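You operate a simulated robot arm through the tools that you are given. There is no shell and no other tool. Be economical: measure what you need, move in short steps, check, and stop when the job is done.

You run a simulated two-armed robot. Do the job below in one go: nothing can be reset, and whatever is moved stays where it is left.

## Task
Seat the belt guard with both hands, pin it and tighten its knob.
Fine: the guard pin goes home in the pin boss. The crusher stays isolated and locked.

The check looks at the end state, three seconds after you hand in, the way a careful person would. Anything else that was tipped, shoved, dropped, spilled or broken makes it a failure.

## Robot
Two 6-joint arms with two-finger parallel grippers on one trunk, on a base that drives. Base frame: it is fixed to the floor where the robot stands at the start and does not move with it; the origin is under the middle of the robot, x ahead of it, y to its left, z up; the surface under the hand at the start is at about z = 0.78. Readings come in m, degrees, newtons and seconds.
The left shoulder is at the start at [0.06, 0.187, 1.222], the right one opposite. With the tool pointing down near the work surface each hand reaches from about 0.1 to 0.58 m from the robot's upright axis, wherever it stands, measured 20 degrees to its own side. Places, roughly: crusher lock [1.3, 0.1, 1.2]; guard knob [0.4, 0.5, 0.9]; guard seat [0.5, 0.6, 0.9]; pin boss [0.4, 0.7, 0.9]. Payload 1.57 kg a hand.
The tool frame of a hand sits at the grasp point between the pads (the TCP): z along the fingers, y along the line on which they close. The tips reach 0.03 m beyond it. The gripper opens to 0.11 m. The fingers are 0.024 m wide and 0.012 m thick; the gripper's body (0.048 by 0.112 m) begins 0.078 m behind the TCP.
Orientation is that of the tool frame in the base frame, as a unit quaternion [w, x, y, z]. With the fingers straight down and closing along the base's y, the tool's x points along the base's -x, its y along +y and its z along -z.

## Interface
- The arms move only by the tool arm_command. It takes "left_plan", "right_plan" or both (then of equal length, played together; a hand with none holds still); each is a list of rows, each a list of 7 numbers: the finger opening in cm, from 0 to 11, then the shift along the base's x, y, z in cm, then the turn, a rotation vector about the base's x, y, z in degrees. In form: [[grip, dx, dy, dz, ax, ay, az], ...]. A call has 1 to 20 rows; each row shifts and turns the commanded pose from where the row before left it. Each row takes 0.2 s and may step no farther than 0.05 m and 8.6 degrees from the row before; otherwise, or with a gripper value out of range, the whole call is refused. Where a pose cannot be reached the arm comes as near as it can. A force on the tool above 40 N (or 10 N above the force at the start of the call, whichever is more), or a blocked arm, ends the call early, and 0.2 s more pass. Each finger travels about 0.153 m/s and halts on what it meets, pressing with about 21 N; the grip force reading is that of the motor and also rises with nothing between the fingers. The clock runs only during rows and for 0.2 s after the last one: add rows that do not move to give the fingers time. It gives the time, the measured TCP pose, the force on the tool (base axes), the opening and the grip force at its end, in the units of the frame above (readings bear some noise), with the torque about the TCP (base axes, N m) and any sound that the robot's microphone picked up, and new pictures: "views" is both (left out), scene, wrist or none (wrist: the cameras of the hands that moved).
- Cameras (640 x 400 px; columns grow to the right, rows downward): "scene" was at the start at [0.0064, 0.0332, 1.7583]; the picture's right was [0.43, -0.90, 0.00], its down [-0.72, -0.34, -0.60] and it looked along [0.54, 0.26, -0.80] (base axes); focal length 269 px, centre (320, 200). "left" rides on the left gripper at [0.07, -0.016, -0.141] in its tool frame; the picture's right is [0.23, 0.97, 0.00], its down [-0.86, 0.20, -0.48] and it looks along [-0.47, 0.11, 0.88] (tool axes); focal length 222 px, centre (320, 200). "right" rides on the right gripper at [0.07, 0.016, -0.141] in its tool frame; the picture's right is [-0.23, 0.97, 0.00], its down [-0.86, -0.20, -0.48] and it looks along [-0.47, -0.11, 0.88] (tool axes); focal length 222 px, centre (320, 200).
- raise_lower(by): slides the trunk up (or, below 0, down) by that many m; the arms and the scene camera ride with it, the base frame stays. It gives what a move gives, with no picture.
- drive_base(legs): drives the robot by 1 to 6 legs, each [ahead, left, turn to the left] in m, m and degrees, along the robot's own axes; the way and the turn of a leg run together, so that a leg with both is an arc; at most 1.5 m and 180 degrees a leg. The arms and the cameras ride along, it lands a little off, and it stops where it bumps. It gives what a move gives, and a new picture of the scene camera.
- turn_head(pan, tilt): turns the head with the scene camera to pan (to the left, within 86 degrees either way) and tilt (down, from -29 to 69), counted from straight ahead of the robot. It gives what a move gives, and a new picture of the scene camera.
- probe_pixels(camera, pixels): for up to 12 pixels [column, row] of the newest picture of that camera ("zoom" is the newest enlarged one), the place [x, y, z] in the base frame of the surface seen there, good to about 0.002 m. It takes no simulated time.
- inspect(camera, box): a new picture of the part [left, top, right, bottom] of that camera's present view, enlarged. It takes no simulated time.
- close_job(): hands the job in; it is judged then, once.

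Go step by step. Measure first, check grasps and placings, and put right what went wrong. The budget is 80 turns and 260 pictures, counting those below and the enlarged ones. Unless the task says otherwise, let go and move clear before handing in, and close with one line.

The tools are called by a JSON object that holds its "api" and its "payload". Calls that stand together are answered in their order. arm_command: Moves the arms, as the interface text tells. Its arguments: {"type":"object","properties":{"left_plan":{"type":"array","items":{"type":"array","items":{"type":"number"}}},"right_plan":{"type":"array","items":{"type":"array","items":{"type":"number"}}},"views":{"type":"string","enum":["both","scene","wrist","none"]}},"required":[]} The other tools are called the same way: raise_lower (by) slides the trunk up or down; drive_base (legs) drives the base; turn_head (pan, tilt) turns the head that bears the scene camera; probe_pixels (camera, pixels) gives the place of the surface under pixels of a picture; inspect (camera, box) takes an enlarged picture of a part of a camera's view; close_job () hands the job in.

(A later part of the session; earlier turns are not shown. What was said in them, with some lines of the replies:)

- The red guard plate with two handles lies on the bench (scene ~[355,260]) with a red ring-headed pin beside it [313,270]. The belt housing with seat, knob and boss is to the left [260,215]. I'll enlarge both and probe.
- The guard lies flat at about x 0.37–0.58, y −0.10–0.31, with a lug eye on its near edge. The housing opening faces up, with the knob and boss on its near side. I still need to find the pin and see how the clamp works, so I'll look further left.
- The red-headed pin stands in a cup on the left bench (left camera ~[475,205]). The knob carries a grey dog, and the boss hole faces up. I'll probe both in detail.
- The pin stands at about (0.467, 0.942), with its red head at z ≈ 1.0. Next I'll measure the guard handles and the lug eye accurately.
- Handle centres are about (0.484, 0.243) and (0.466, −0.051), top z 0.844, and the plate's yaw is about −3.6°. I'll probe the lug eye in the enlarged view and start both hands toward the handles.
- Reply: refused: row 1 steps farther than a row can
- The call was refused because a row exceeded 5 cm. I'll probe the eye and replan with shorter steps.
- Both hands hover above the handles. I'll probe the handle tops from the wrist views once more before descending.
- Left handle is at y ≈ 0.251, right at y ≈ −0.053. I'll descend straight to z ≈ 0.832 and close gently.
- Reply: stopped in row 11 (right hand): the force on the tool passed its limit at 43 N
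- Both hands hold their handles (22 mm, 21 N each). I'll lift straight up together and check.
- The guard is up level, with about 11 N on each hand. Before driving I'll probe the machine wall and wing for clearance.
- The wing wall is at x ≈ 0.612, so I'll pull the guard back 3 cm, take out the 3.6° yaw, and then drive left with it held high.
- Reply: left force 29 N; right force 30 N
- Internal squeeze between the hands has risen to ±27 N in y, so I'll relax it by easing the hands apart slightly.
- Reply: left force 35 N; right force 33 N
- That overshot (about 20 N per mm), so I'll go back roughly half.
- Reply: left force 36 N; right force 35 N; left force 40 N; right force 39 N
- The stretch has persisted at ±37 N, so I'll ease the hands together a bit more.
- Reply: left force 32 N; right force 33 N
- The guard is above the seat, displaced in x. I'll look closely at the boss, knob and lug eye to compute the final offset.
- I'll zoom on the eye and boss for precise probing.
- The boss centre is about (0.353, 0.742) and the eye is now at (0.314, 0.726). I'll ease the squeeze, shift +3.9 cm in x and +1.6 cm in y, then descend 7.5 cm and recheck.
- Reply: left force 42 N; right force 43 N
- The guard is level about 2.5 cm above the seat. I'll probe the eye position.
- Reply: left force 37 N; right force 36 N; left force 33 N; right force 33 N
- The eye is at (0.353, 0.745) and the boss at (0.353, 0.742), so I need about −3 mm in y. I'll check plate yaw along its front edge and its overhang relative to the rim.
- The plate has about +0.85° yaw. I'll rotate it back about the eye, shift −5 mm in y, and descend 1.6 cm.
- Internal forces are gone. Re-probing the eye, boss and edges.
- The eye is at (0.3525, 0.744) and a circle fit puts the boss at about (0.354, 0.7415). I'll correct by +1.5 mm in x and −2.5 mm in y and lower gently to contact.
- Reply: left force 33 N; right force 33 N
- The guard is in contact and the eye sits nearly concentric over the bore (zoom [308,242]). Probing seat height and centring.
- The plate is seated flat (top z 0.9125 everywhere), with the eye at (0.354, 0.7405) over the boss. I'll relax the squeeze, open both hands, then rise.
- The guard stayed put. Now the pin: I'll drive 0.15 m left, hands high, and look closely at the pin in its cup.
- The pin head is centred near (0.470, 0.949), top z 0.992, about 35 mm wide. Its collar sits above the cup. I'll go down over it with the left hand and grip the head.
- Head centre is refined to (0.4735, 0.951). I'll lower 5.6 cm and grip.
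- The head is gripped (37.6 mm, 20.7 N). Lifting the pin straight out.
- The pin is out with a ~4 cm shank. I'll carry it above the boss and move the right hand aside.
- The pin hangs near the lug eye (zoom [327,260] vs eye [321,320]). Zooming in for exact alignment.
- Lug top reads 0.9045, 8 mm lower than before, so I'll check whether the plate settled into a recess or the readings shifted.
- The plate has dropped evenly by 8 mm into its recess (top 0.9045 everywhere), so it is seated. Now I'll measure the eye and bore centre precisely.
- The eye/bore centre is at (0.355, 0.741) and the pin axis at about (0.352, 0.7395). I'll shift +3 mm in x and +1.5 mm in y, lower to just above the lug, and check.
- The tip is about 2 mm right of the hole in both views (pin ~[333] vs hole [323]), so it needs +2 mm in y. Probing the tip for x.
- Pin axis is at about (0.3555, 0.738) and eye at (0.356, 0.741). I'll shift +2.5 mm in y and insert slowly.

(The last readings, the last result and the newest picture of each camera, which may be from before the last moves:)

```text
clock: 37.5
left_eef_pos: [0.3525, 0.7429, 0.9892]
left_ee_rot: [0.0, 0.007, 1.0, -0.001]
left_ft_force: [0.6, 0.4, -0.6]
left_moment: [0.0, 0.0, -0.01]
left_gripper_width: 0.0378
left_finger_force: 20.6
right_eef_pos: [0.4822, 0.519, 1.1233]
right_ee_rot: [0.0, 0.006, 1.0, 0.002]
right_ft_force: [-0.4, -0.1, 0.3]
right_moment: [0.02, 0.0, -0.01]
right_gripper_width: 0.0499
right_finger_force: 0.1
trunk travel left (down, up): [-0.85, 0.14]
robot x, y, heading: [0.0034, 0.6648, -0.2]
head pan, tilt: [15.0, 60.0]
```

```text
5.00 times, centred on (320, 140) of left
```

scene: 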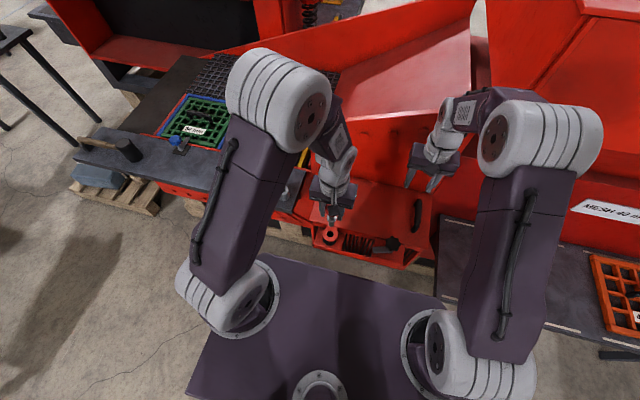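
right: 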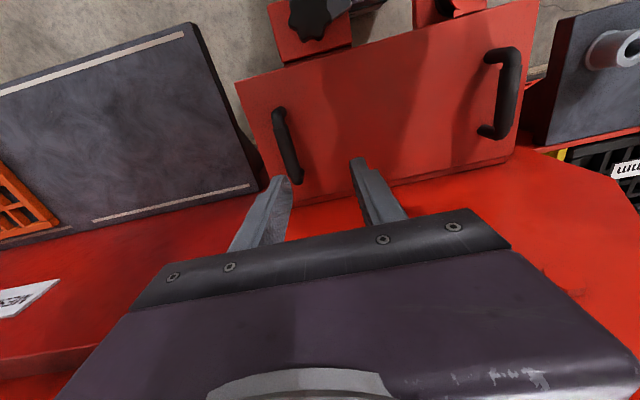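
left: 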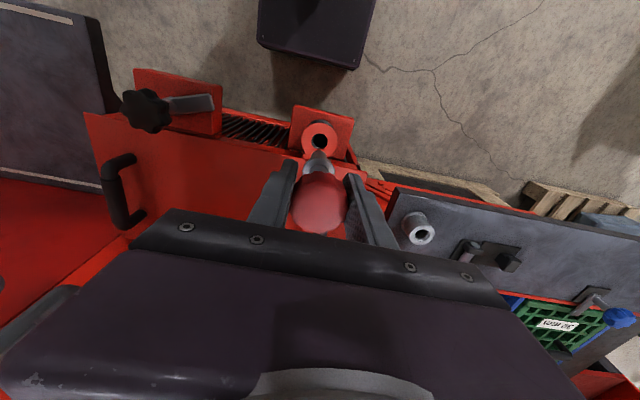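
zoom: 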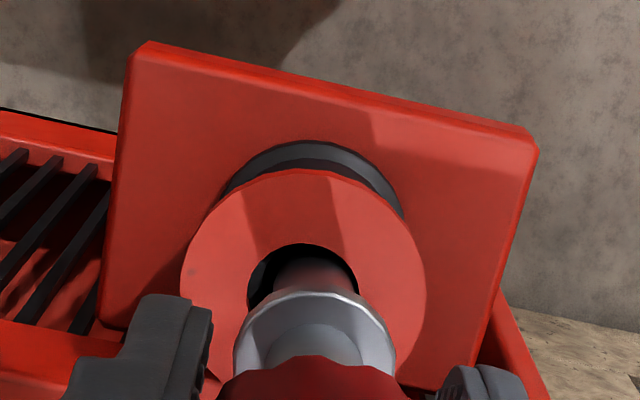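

The tip is in the eye but now about 2 mm too far in +y (scene 311 vs 323). I'll shift back 1.8 mm and keep inserting.

{"api": "arm_command", "payload": {"left_plan": [[0, 0, -0.18, 0, 0, 0, 0], [0, 0, 0, 0, 0, 0, 0], [0, 0, 0, -0.3, 0, 0, 0], [0, 0, 0, -0.3, 0, 0, 0], [0, 0, 0, -0.3, 0, 0, 0], [0, 0, 0, 0, 0, 0, 0]], "views": "none"}}

{"api": "inspect", "payload": {"camera": "scene", "box": [319, 219, 341, 241]}}

{"api": "inspect", "payload": {"camera": "left", "box": [285, 100, 355, 180]}}

```text
clock: 39.0
left_eef_pos: [0.3538, 0.7409, 0.9795]
left_ee_rot: [0.001, 0.007, 1.0, -0.001]
left_ft_force: [0.3, -0.1, -1.5]
left_moment: [-0.01, -0.02, 0.02]
left_gripper_width: 0.0376
left_finger_force: 21.3
right_eef_pos: [0.4818, 0.5201, 1.1241]
right_ee_rot: [0.0, 0.006, 1.0, 0.001]
right_ft_force: [0.1, -1.2, -0.7]
right_moment: [0.01, 0.0, -0.05]
right_gripper_width: 0.0503
right_finger_force: 0.1
trunk travel left (down, up): [-0.85, 0.14]
robot x, y, heading: [0.0022, 0.6623, -0.3]
head pan, tilt: [15.0, 60.0]
```

```text
16.00 times, centred on (330, 230) of scene
```

zoom: 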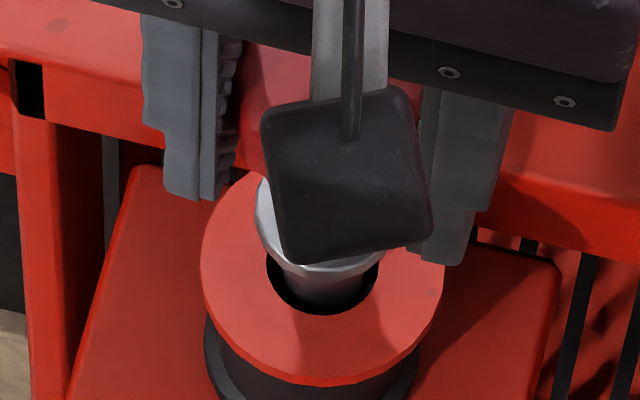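

```text
5.00 times, centred on (320, 140) of left
```

zoom: 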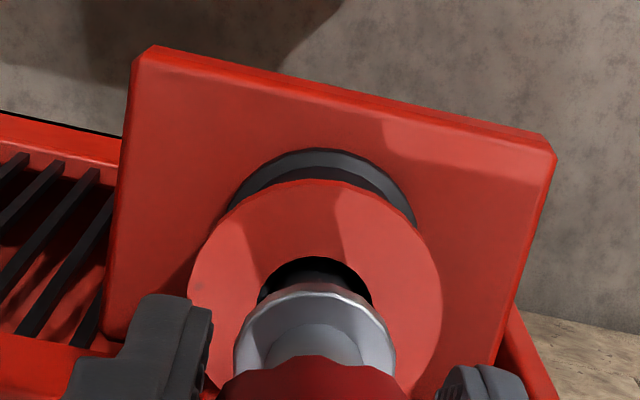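

It is centred, with no contact force and the tip below the boss top. Continuing down.

{"api": "arm_command", "payload": {"left_plan": [[0, 0, 0, -0.3, 0, 0, 0], [0, 0, 0, -0.3, 0, 0, 0], [0, 0, 0, -0.3, 0, 0, 0], [0, 0, 0, -0.3, 0, 0, 0], [0, 0, 0, -0.3, 0, 0, 0], [0, 0, 0, -0.3, 0, 0, 0], [0, 0, 0, -0.2, 0, 0, 0], [0, 0, 0, 0, 0, 0, 0]], "views": "none"}}

{"api": "inspect", "payload": {"camera": "scene", "box": [319, 219, 341, 241]}}

{"api": "inspect", "payload": {"camera": "left", "box": [285, 100, 355, 180]}}

```text
clock: 40.8
left_eef_pos: [0.3553, 0.7411, 0.96]
left_ee_rot: [-0.001, 0.007, 1.0, -0.001]
left_ft_force: [-0.5, -0.7, 0.0]
left_moment: [-0.02, 0.09, 0.01]
left_gripper_width: 0.0378
left_finger_force: 21.3
right_eef_pos: [0.4821, 0.5209, 1.1231]
right_ee_rot: [-0.001, 0.006, 1.0, 0.001]
right_ft_force: [-0.1, 0.1, 1.4]
right_moment: [-0.02, 0.0, 0.03]
right_gripper_width: 0.05
right_finger_force: 0.0
trunk travel left (down, up): [-0.85, 0.14]
robot x, y, heading: [-0.0007, 0.6677, 0.1]
head pan, tilt: [15.0, 60.0]
```

```text
16.00 times, centred on (330, 230) of scene
```

zoom: 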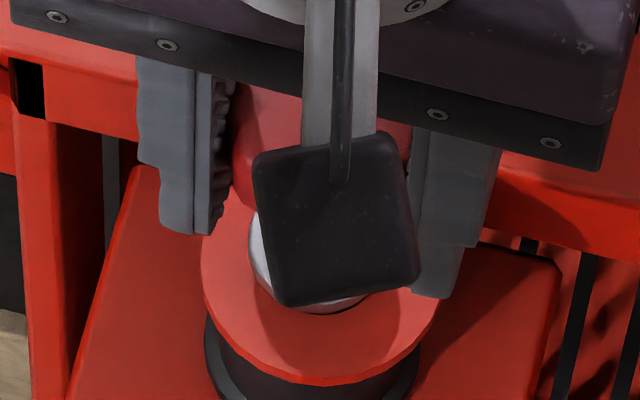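

```text
5.00 times, centred on (320, 140) of left
```

zoom: 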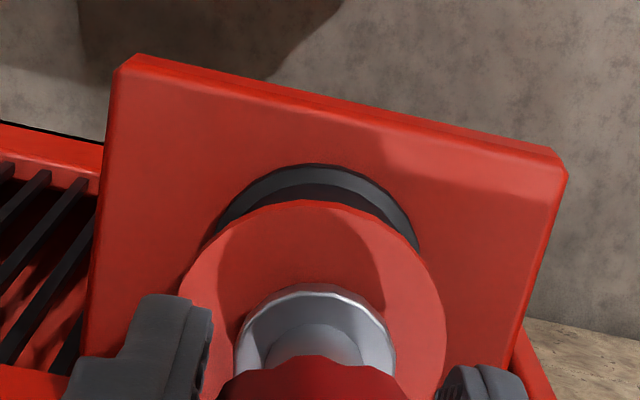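

Nearly home and force-free. Pressing the last few millimetres until the collar meets the lug.

{"api": "arm_command", "payload": {"left_plan": [[0, 0, 0, -0.2, 0, 0, 0], [0, 0, 0, -0.2, 0, 0, 0], [0, 0, 0, -0.15, 0, 0, 0], [0, 0, 0, -0.15, 0, 0, 0], [0, 0, 0, -0.15, 0, 0, 0], [0, 0, 0, 0, 0, 0, 0]], "views": "none"}}

{"api": "inspect", "payload": {"camera": "left", "box": [285, 100, 355, 180]}}

```text
clock: 42.1
left_eef_pos: [0.3534, 0.7407, 0.9522]
left_ee_rot: [0.0, 0.007, 1.0, -0.001]
left_ft_force: [-0.2, 1.0, 15.4]
left_moment: [0.07, -0.02, 0.03]
left_gripper_width: 0.0378
left_finger_force: 21.2
right_eef_pos: [0.4808, 0.5194, 1.1251]
right_ee_rot: [0.001, 0.007, 1.0, 0.0]
right_ft_force: [-0.2, -0.2, 0.3]
right_moment: [0.04, -0.01, 0.0]
right_gripper_width: 0.0498
right_finger_force: 0.1
trunk travel left (down, up): [-0.85, 0.14]
robot x, y, heading: [0.0021, 0.6654, 0.2]
head pan, tilt: [15.0, 60.0]
```

```text
5.00 times, centred on (320, 140) of left
```

zoom: 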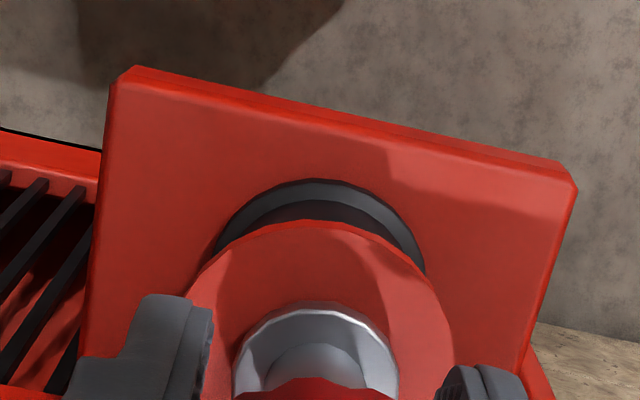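

15 N reaction: the collar is down on the lug. Releasing and rising to check.

{"api": "arm_command", "payload": {"left_plan": [[4.5, 0, 0, 0, 0, 0, 0], [6, 0, 0, 0, 0, 0, 0], [6, 0, 0, 0, 0, 0, 0], [6, 0, 0, 2, 0, 0, 0], [6, 0, 0, 3, 0, 0, 0], [6, 0, 0, 4, 0, 0, 0], [6, 2, 3, 3, 0, 0, 0], [6, 2, 4, 0, 0, 0, 0], [6, 2, 4, 0, 0, 0, 0], [6, 0, 0, 0, 0, 0, 0]], "views": "both"}}

{"api": "inspect", "payload": {"camera": "scene", "box": [310, 205, 360, 250]}}

```text
clock: 44.4
left_eef_pos: [0.4152, 0.8506, 1.0693]
left_ee_rot: [-0.001, 0.007, 1.0, -0.002]
left_ft_force: [-0.5, -0.1, -1.1]
left_moment: [0.04, 0.01, -0.02]
left_gripper_width: 0.0601
left_finger_force: 0.0
right_eef_pos: [0.4809, 0.5191, 1.1233]
right_ee_rot: [0.0, 0.006, 1.0, 0.001]
right_ft_force: [0.3, -0.3, 0.9]
right_moment: [0.02, -0.02, 0.02]
right_gripper_width: 0.0501
right_finger_force: 0.1
trunk travel left (down, up): [-0.85, 0.14]
robot x, y, heading: [0.0041, 0.6618, -0.1]
head pan, tilt: [15.0, 60.0]
```

scene: 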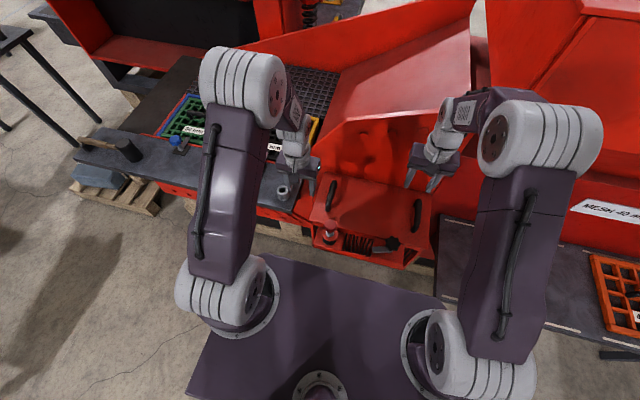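
left: 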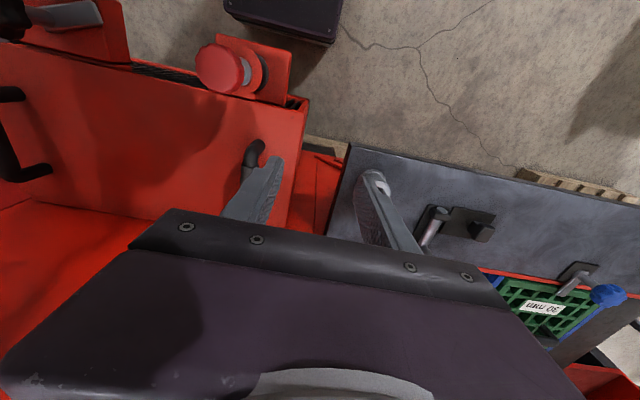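

```text
8.89 times, centred on (335, 228) of scene
```

zoom: 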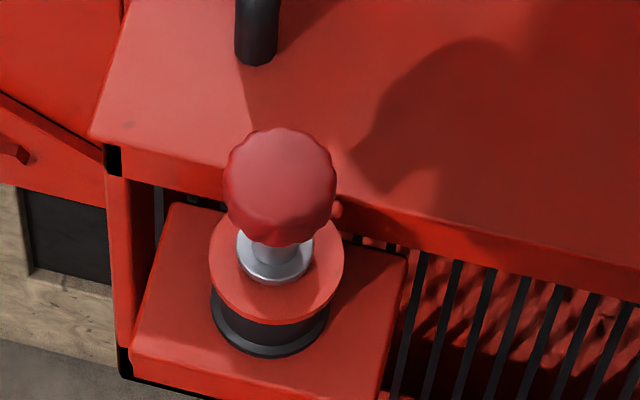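

The pin stands upright with its collar on the lug (zoom [275,270]). Verifying heights, and inspecting the knob and dog.

{"api": "probe_pixels", "payload": {"camera": "zoom", "pixels": [[280, 160], [275, 270], [275, 283], [275, 300], [225, 275], [335, 275], [450, 200], [245, 262]]}}

{"api": "inspect", "payload": {"camera": "scene", "box": [355, 215, 415, 265]}}

{"api": "inspect", "payload": {"camera": "left", "box": [170, 20, 320, 120]}}

```text
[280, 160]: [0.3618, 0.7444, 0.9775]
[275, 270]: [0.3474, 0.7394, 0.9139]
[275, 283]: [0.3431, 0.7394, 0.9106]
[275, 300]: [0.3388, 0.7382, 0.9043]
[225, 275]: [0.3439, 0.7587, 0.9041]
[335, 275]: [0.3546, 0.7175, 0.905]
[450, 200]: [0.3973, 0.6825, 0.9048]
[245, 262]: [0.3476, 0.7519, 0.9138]
```

```text
8.00 times, centred on (385, 240) of scene
```

zoom: 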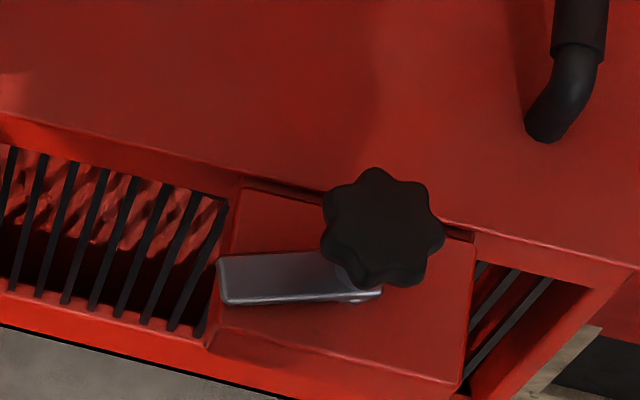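

```text
4.00 times, centred on (245, 70) of left
```

zoom: 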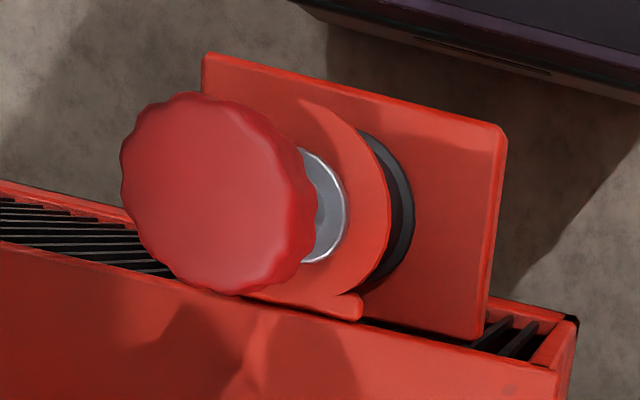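

The collar is flush on the lug (underside ≈ 0.9045), so the pin is home. Next the right hand goes above the knob, pre-turned +50° so it can turn clockwise and swing the dog over the plate.

{"api": "arm_command", "payload": {"right_plan": [[8, -2.2, 0.4, 0, 0, 0, 8.3], [8, -2.2, 0.4, 0, 0, 0, 8.3], [8, -2.2, 0.4, 0, 0, 0, 8.3], [8, -2.2, 0.4, 0, 0, 0, 8.3], [8, -2.2, 0.4, -2, 0, 0, 8.3], [8, -2.2, 0.2, -3, 0, 0, 8.3], [8, 0, 0, 0, 0, 0, 0]], "views": "both"}}

{"api": "inspect", "payload": {"camera": "right", "box": [220, 60, 440, 260]}}

```text
clock: 46.0
left_eef_pos: [0.4154, 0.8515, 1.0692]
left_ee_rot: [-0.001, 0.007, 1.0, 0.0]
left_ft_force: [0.1, -0.4, 0.6]
left_moment: [0.02, 0.03, 0.02]
left_gripper_width: 0.06
left_finger_force: 0.1
right_eef_pos: [0.3514, 0.5429, 1.0748]
right_ee_rot: [0.0, -0.416, 0.909, 0.0]
right_ft_force: [-0.3, -0.1, 0.0]
right_moment: [0.01, 0.0, 0.0]
right_gripper_width: 0.08
right_finger_force: 0.1
trunk travel left (down, up): [-0.85, 0.14]
robot x, y, heading: [-0.0001, 0.6643, -0.0]
head pan, tilt: [15.0, 60.0]
```

scene: 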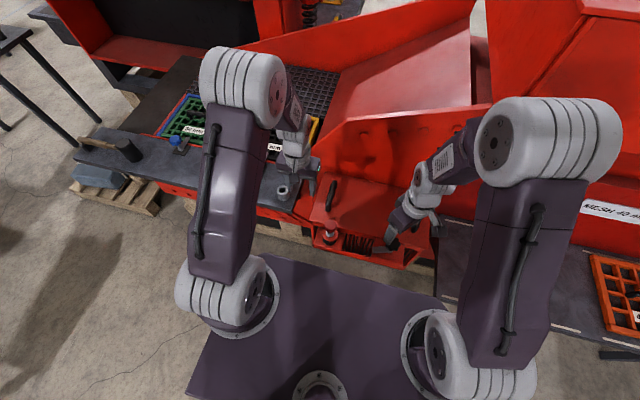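
right: 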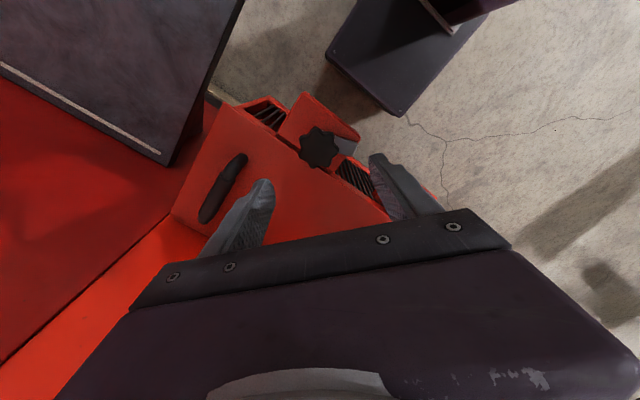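

```text
2.00 times, centred on (330, 160) of right
```

zoom: 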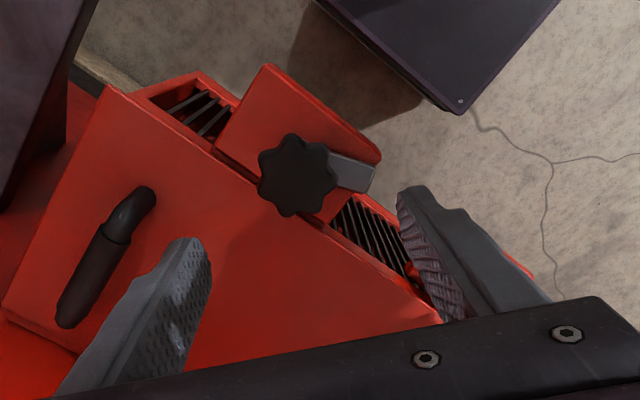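

{"api": "probe_pixels", "payload": {"camera": "zoom", "pixels": [[297, 176], [260, 185], [334, 175], [297, 137], [290, 212], [278, 150], [318, 207], [355, 175], [372, 180]]}}

```text
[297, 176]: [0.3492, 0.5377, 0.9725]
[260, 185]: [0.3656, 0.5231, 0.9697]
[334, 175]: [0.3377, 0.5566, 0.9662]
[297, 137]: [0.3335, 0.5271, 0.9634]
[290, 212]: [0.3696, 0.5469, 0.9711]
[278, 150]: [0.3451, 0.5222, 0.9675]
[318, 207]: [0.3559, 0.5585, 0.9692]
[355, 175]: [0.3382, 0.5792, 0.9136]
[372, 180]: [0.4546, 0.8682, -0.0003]
```

Knob centre is about (0.3505, 0.540), ~43 mm across, top 0.971. I'll lower to z ≈ 0.958 and close on it.

{"api": "arm_command", "payload": {"right_plan": [[8, -0.1, -0.3, -3, 0, 0, 0], [8, 0, 0, -3, 0, 0, 0], [8, 0, 0, -3, 0, 0, 0], [8, 0, 0, -2.7, 0, 0, 0], [8, 0, 0, 0, 0, 0, 0], [5.5, 0, 0, 0, 0, 0, 0], [4, 0, 0, 0, 0, 0, 0], [2, 0, 0, 0, 0, 0, 0], [0, 0, 0, 0, 0, 0, 0], [0, 0, 0, 0, 0, 0, 0]], "views": "wrist"}}

{"api": "inspect", "payload": {"camera": "scene", "box": [350, 200, 430, 265]}}

```text
clock: 48.1
left_eef_pos: [0.4171, 0.8496, 1.0697]
left_ee_rot: [-0.001, 0.007, 1.0, 0.0]
left_ft_force: [0.3, 0.1, 0.3]
left_moment: [0.04, -0.02, 0.0]
left_gripper_width: 0.0601
left_finger_force: 0.1
right_eef_pos: [0.3514, 0.5397, 0.9556]
right_ee_rot: [0.001, -0.415, 0.91, 0.001]
right_ft_force: [6.7, -4.6, 6.2]
right_moment: [-0.23, -0.41, -0.08]
right_gripper_width: 0.045
right_finger_force: 45.4
trunk travel left (down, up): [-0.85, 0.14]
robot x, y, heading: [0.001, 0.6624, 0.3]
head pan, tilt: [15.0, 60.0]
```

right: 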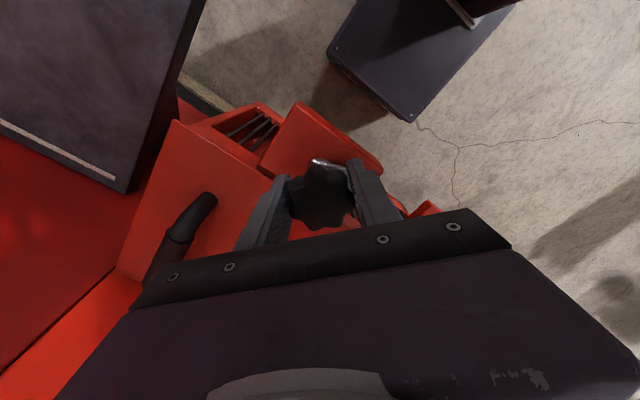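

```text
6.15 times, centred on (390, 232) of scene
```

zoom: 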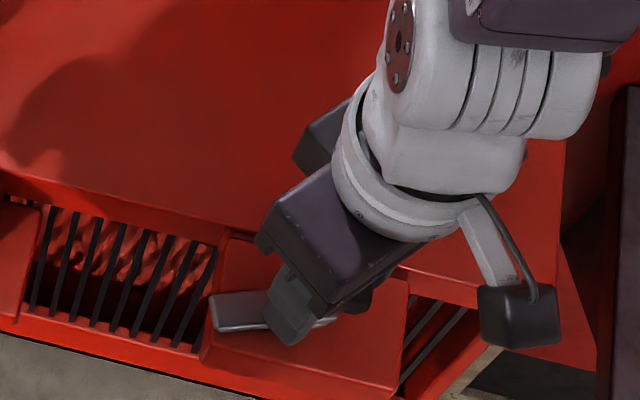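

The knob is gripped at 45 mm. Turning clockwise (−z) and watching the torque.

{"api": "arm_command", "payload": {"right_plan": [[0, 0, 0, 0, 0, 0, -6], [0, 0, 0, 0, 0, 0, -8], [0, 0, 0, 0, 0, 0, -8], [0, 0, 0, 0, 0, 0, -8], [0, 0, 0, 0, 0, 0, 0]], "views": "wrist"}}

{"api": "inspect", "payload": {"camera": "scene", "box": [350, 200, 430, 265]}}

```text
clock: 49.4
left_eef_pos: [0.4177, 0.8527, 1.0685]
left_ee_rot: [-0.001, 0.007, 1.0, -0.002]
left_ft_force: [-0.9, 0.2, 0.7]
left_moment: [-0.01, -0.01, -0.01]
left_gripper_width: 0.0598
left_finger_force: 0.0
right_eef_pos: [0.3495, 0.5392, 0.9566]
right_ee_rot: [0.0, -0.165, 0.986, 0.0]
right_ft_force: [7.3, 8.5, -0.4]
right_moment: [0.02, -1.31, 0.03]
right_gripper_width: 0.0452
right_finger_force: 44.5
trunk travel left (down, up): [-0.85, 0.14]
robot x, y, heading: [-0.0003, 0.6662, -0.0]
head pan, tilt: [15.0, 60.0]
```

right: 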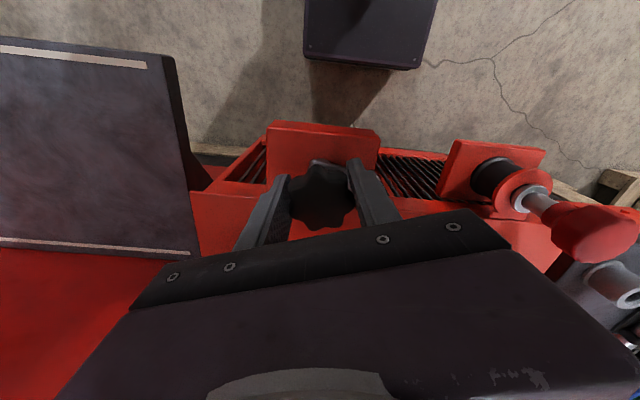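

```text
6.15 times, centred on (390, 232) of scene
```

zoom: 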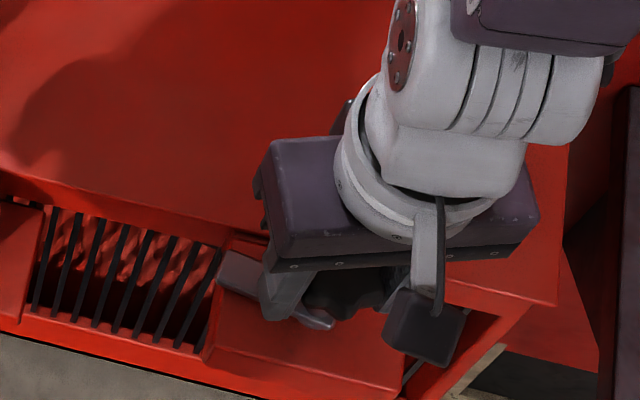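

The dog follows the knob clockwise. Continuing to turn.

{"api": "arm_command", "payload": {"right_plan": [[0, 0, 0, 0, 0, 0, -8], [0, 0, 0, 0, 0, 0, -8], [0, 0, 0, 0, 0, 0, -8], [0, 0, 0, 0, 0, 0, -8], [0, 0, 0, 0, 0, 0, -8], [0, 0, 0, 0, 0, 0, -8], [0, 0, 0, 0, 0, 0, 0]], "views": "wrist"}}

{"api": "inspect", "payload": {"camera": "scene", "box": [350, 200, 430, 265]}}

```text
clock: 51.0
left_eef_pos: [0.418, 0.8547, 1.0688]
left_ee_rot: [-0.001, 0.007, 1.0, -0.003]
left_ft_force: [0.9, 0.1, 0.5]
left_moment: [0.0, 0.0, 0.02]
left_gripper_width: 0.0598
left_finger_force: 0.0
right_eef_pos: [0.3516, 0.5414, 0.9561]
right_ee_rot: [0.001, 0.25, 0.968, -0.002]
right_ft_force: [10.8, 24.8, -0.9]
right_moment: [0.89, 0.33, 0.02]
right_gripper_width: 0.0452
right_finger_force: 44.7
trunk travel left (down, up): [-0.85, 0.14]
robot x, y, heading: [0.0035, 0.6632, 0.1]
head pan, tilt: [15.0, 60.0]
```

right: 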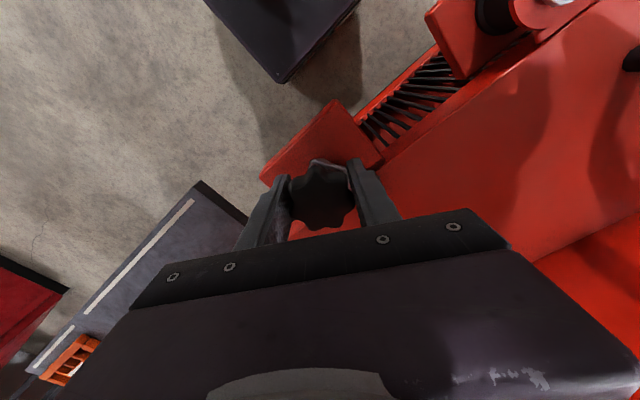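

```text
6.15 times, centred on (390, 232) of scene
```

zoom: 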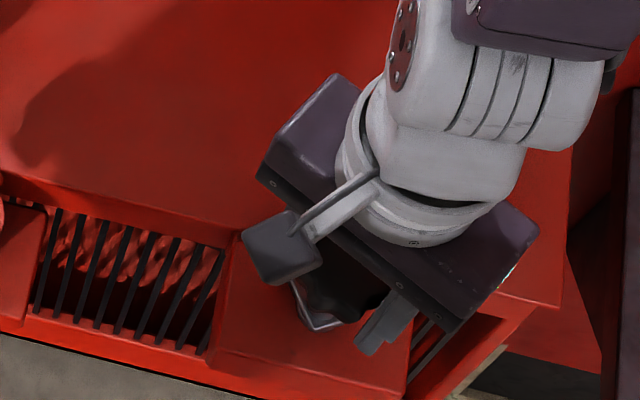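

Turned about 80°. The side force is 25 N, so I'll relax it with a small shift and continue.

{"api": "arm_command", "payload": {"right_plan": [[0, 0.05, 0.1, 0, 0, 0, -5], [0, 0, 0, 0, 0, 0, -8], [0, 0, 0, 0, 0, 0, -8], [0, 0, 0, 0, 0, 0, -8], [0, 0, 0, 0, 0, 0, 0]], "views": "wrist"}}

{"api": "inspect", "payload": {"camera": "scene", "box": [350, 200, 430, 265]}}

```text
clock: 52.1
left_eef_pos: [0.4187, 0.8551, 1.0687]
left_ee_rot: [-0.001, 0.007, 1.0, -0.003]
left_ft_force: [0.2, 0.8, 0.3]
left_moment: [-0.01, 0.01, 0.0]
left_gripper_width: 0.06
left_finger_force: 0.1
right_eef_pos: [0.3511, 0.5431, 0.9566]
right_ee_rot: [0.001, 0.485, 0.875, -0.001]
right_ft_force: [10.8, 23.5, -3.0]
right_moment: [0.54, 0.34, 0.0]
right_gripper_width: 0.0452
right_finger_force: 45.0
trunk travel left (down, up): [-0.85, 0.14]
robot x, y, heading: [0.0007, 0.6673, 0.1]
head pan, tilt: [15.0, 60.0]
```

right: 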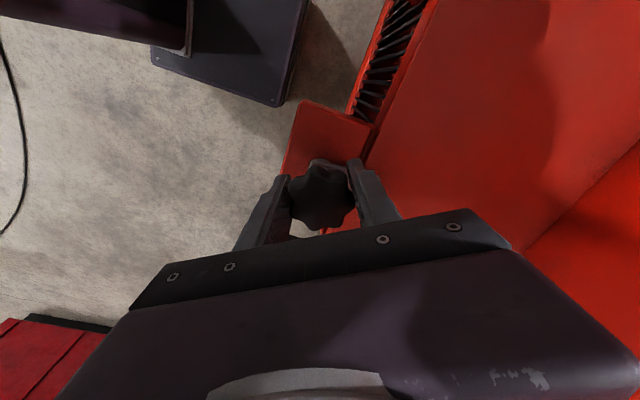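

```text
6.15 times, centred on (390, 232) of scene
```

zoom: 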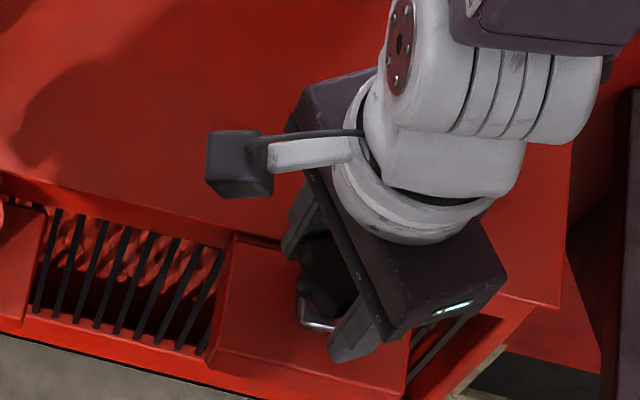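

Turned 107° with no z-torque yet. Continuing clockwise.

{"api": "arm_command", "payload": {"right_plan": [[0, 0, 0, 0, 0, 0, -8], [0, 0, 0, 0, 0, 0, -8], [0, 0, 0, 0, 0, 0, -8], [0, 0, 0, 0, 0, 0, -8], [0, 0, 0, 0, 0, 0, 0]], "views": "wrist"}}

{"api": "inspect", "payload": {"camera": "scene", "box": [350, 200, 430, 265]}}

```text
clock: 53.4
left_eef_pos: [0.4196, 0.8511, 1.0679]
left_ee_rot: [-0.002, 0.008, 1.0, -0.002]
left_ft_force: [0.9, -0.5, -1.1]
left_moment: [0.01, 0.02, -0.02]
left_gripper_width: 0.06
left_finger_force: 0.0
right_eef_pos: [0.352, 0.539, 0.9568]
right_ee_rot: [0.0, 0.707, 0.707, 0.0]
right_ft_force: [20.8, 5.0, 2.6]
right_moment: [-0.74, 0.44, 0.64]
right_gripper_width: 0.0452
right_finger_force: 44.7
trunk travel left (down, up): [-0.85, 0.14]
robot x, y, heading: [0.0026, 0.6613, -0.2]
head pan, tilt: [15.0, 60.0]
```

right: 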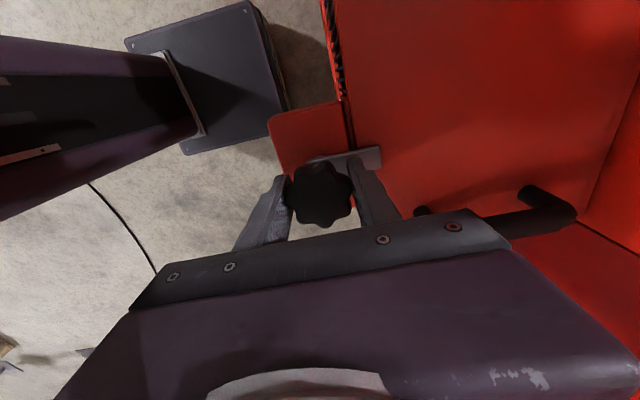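

```text
6.15 times, centred on (390, 232) of scene
```

zoom: 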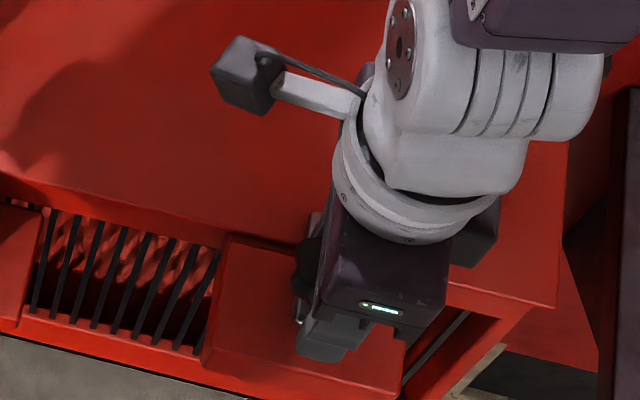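

A resisting torque of 0.64 N·m has appeared, and the dog now lies over the plate edge (right image [365,158]). Closer look.

{"api": "inspect", "payload": {"camera": "right", "box": [250, 90, 420, 240]}}

{"api": "probe_pixels", "payload": {"camera": "right", "pixels": [[370, 156], [378, 153], [355, 160], [320, 164], [385, 140], [322, 195]]}}

```text
2.67 times, centred on (335, 165) of right
```

zoom: 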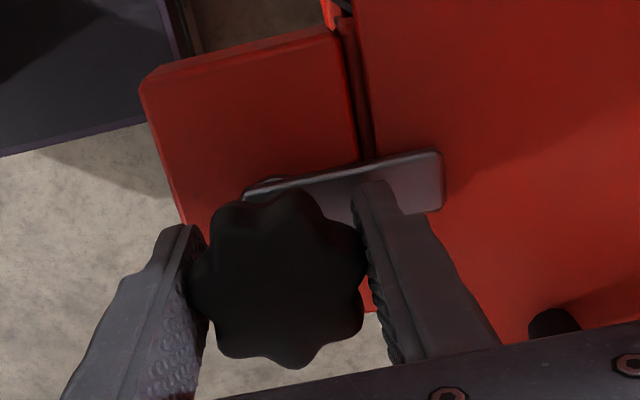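

```text
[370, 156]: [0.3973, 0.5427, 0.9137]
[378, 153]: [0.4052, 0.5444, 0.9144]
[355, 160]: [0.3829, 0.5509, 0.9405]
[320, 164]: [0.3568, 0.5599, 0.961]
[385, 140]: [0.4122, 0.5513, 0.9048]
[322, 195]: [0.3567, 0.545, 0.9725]
```

The dog lies squarely over the plate (tip (0.405, 0.544)). I'll tighten further until the knob resists firmly.

{"api": "arm_command", "payload": {"right_plan": [[0, 0, 0, 0, 0, 0, -6], [0, 0, 0, 0, 0, 0, -6], [0, 0, 0, 0, 0, 0, -6], [0, 0, 0, 0, 0, 0, 0]], "views": "wrist"}}

{"api": "inspect", "payload": {"camera": "right", "box": [250, 90, 420, 240]}}

```text
clock: 54.4
left_eef_pos: [0.4177, 0.8499, 1.0684]
left_ee_rot: [-0.002, 0.007, 1.0, -0.001]
left_ft_force: [0.2, -0.3, 1.1]
left_moment: [0.01, 0.03, -0.01]
left_gripper_width: 0.0599
left_finger_force: 0.1
right_eef_pos: [0.3512, 0.5386, 0.9551]
right_ee_rot: [-0.001, 0.81, 0.587, 0.0]
right_ft_force: [15.7, -2.6, 1.7]
right_moment: [-0.45, -0.56, 0.08]
right_gripper_width: 0.0434
right_finger_force: 45.2
trunk travel left (down, up): [-0.85, 0.14]
robot x, y, heading: [0.0027, 0.665, -0.1]
head pan, tilt: [15.0, 60.0]
```

right: 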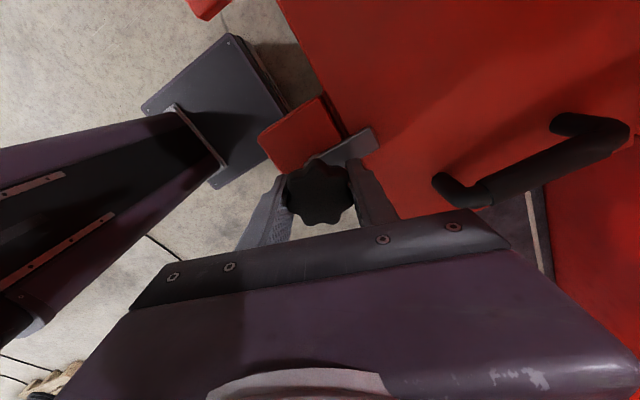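

```text
2.67 times, centred on (335, 165) of right
```

zoom: 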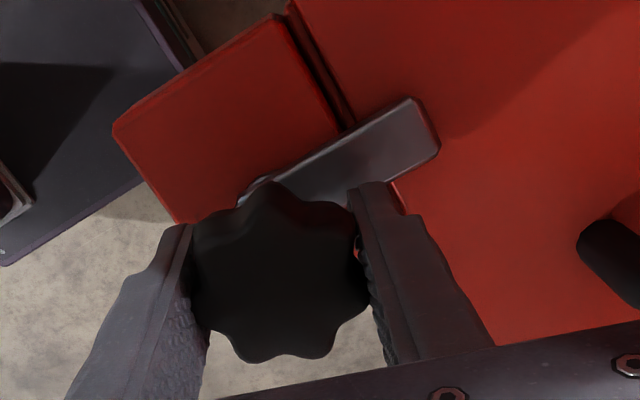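

The grip seated into the lobes while the dog held at its stop. I'll check whether the knob still turns with the firmer grip, in small steps.

{"api": "arm_command", "payload": {"right_plan": [[0, 0, 0, 0, 0, 0, -4], [0, 0, 0, 0, 0, 0, -4], [0, 0, 0, 0, 0, 0, 0]], "views": "none"}}

{"api": "inspect", "payload": {"camera": "right", "box": [250, 90, 420, 240]}}

```text
clock: 55.1
left_eef_pos: [0.4177, 0.8513, 1.0686]
left_ee_rot: [-0.002, 0.006, 1.0, -0.001]
left_ft_force: [-0.2, -0.6, 0.0]
left_moment: [0.01, -0.01, -0.02]
left_gripper_width: 0.06
left_finger_force: 0.0
right_eef_pos: [0.3515, 0.5387, 0.9552]
right_ee_rot: [-0.001, 0.848, 0.531, -0.002]
right_ft_force: [14.8, -0.2, -4.7]
right_moment: [-0.03, -0.46, 1.1]
right_gripper_width: 0.0443
right_finger_force: 44.6
trunk travel left (down, up): [-0.85, 0.14]
robot x, y, heading: [0.0052, 0.6626, 0.0]
head pan, tilt: [15.0, 60.0]
```

```text
2.67 times, centred on (335, 165) of right
```

zoom: 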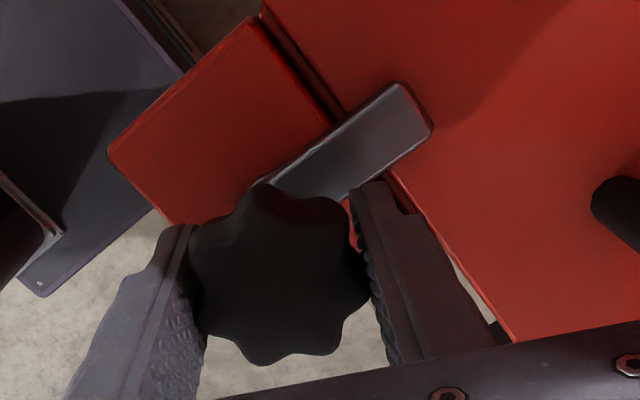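

Torque has risen to 1.1 N·m with the dog held at its stop: the knob is tight. One more small nip, then release and rise.

{"api": "arm_command", "payload": {"right_plan": [[0, 0, 0, 0, 0, 0, -3], [0, 0, 0, 0, 0, 0, 0]], "views": "none"}}

{"api": "arm_command", "payload": {"right_plan": [[6, 0, 0, 0, 0, 0, 0], [7, 0, 0, 0, 0, 0, 0], [7, 0, 0, 0, 0, 0, 0], [7, 0, 0, 3, 0, 0, 0], [7, 0, 0, 4, 0, 0, 0], [7, 0, 0, 4, 0, 0, 0], [7, 0, -3, 2, 0, 0, 8], [7, 0, -3, 0, 0, 0, 8], [7, 0, -3, 0, 0, 0, 8], [7, 0, -3, 0, 0, 0, 8], [7, 0, 0, 0, 0, 0, 0]], "views": "scene"}}

{"api": "inspect", "payload": {"camera": "scene", "box": [300, 170, 450, 275]}}

```text
clock: 55.8
left_eef_pos: [0.4189, 0.8515, 1.0696]
left_ee_rot: [-0.002, 0.007, 1.0, -0.001]
left_ft_force: [-0.6, 0.6, -0.6]
left_moment: [0.02, -0.02, -0.01]
left_gripper_width: 0.0599
left_finger_force: 0.0
right_eef_pos: [0.3509, 0.5393, 0.9557]
right_ee_rot: [-0.001, 0.861, 0.508, 0.0]
right_ft_force: [13.1, -0.8, -2.4]
right_moment: [-0.09, -0.27, 0.97]
right_gripper_width: 0.0452
right_finger_force: 44.5
trunk travel left (down, up): [-0.85, 0.14]
robot x, y, heading: [-0.0021, 0.666, -0.1]
head pan, tilt: [15.0, 60.0]
```

```text
clock: 58.1
left_eef_pos: [0.4165, 0.8506, 1.07]
left_ee_rot: [-0.002, 0.007, 1.0, 0.0]
left_ft_force: [-0.3, -0.5, 0.1]
left_moment: [-0.02, 0.0, -0.01]
left_gripper_width: 0.0598
left_finger_force: 0.0
right_eef_pos: [0.3459, 0.4225, 1.0869]
right_ee_rot: [0.0, 0.688, 0.726, 0.0]
right_ft_force: [0.6, -0.2, 0.5]
right_moment: [-0.01, 0.05, 0.01]
right_gripper_width: 0.0698
right_finger_force: 0.1
trunk travel left (down, up): [-0.85, 0.14]
robot x, y, heading: [0.0019, 0.6628, 0.2]
head pan, tilt: [15.0, 60.0]
```

scene: 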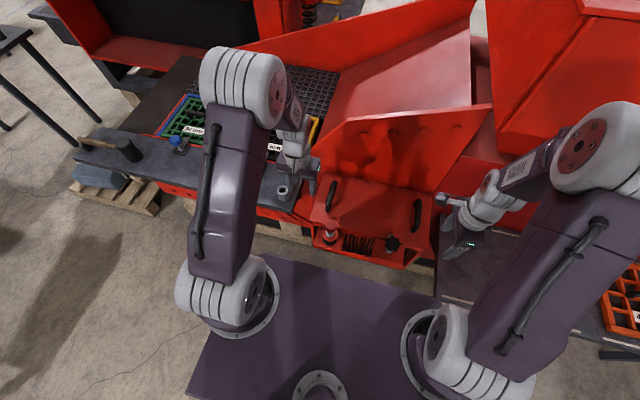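

```text
3.81 times, centred on (375, 222) of scene
```

zoom: 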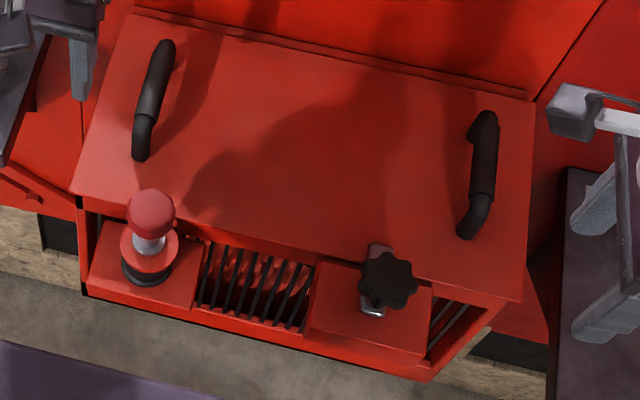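

The dog lies across the plate edge (zoom [378,250]), and the pin and guard look in place. Final measurement of the heights.

{"api": "inspect", "payload": {"camera": "scene", "box": [365, 215, 415, 260]}}

{"api": "probe_pixels", "payload": {"camera": "scene", "pixels": [[391, 243], [389.5, 234.5], [387, 251.5], [330, 225], [330, 238], [360, 225], [420, 210], [425, 240], [330, 205]]}}

```text
8.89 times, centred on (390, 238) of scene
```

zoom: 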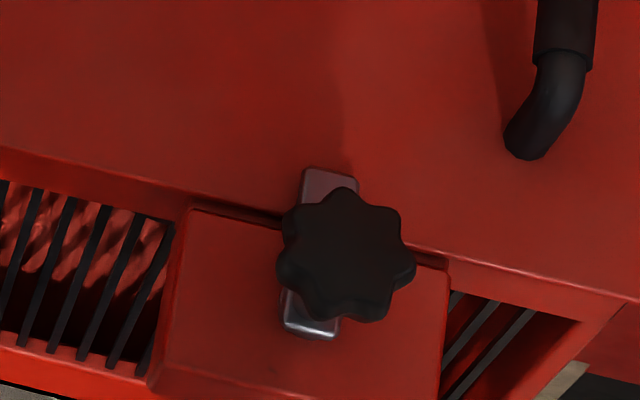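

```text
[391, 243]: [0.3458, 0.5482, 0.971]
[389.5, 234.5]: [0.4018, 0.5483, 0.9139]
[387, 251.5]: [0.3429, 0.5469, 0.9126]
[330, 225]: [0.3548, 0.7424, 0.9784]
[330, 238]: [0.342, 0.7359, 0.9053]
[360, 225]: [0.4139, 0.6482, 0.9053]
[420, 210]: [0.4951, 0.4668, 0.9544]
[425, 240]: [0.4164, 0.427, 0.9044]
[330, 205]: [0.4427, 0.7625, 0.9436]
```

Everything checks out: plate top is flat at 0.905, the pin collar is on the lug, the dog clamps the plate, and both hands are open and clear. Handing in.

{"api": "close_job", "payload": {}}

```text
The job is handed in.
```

The belt guard is seated flat in its recess, the pin is home in the boss with its collar down on the lug, and the knob is turned to its stop (about 1.1 N·m) with its dog over the plate. I did not touch the crusher's lock.
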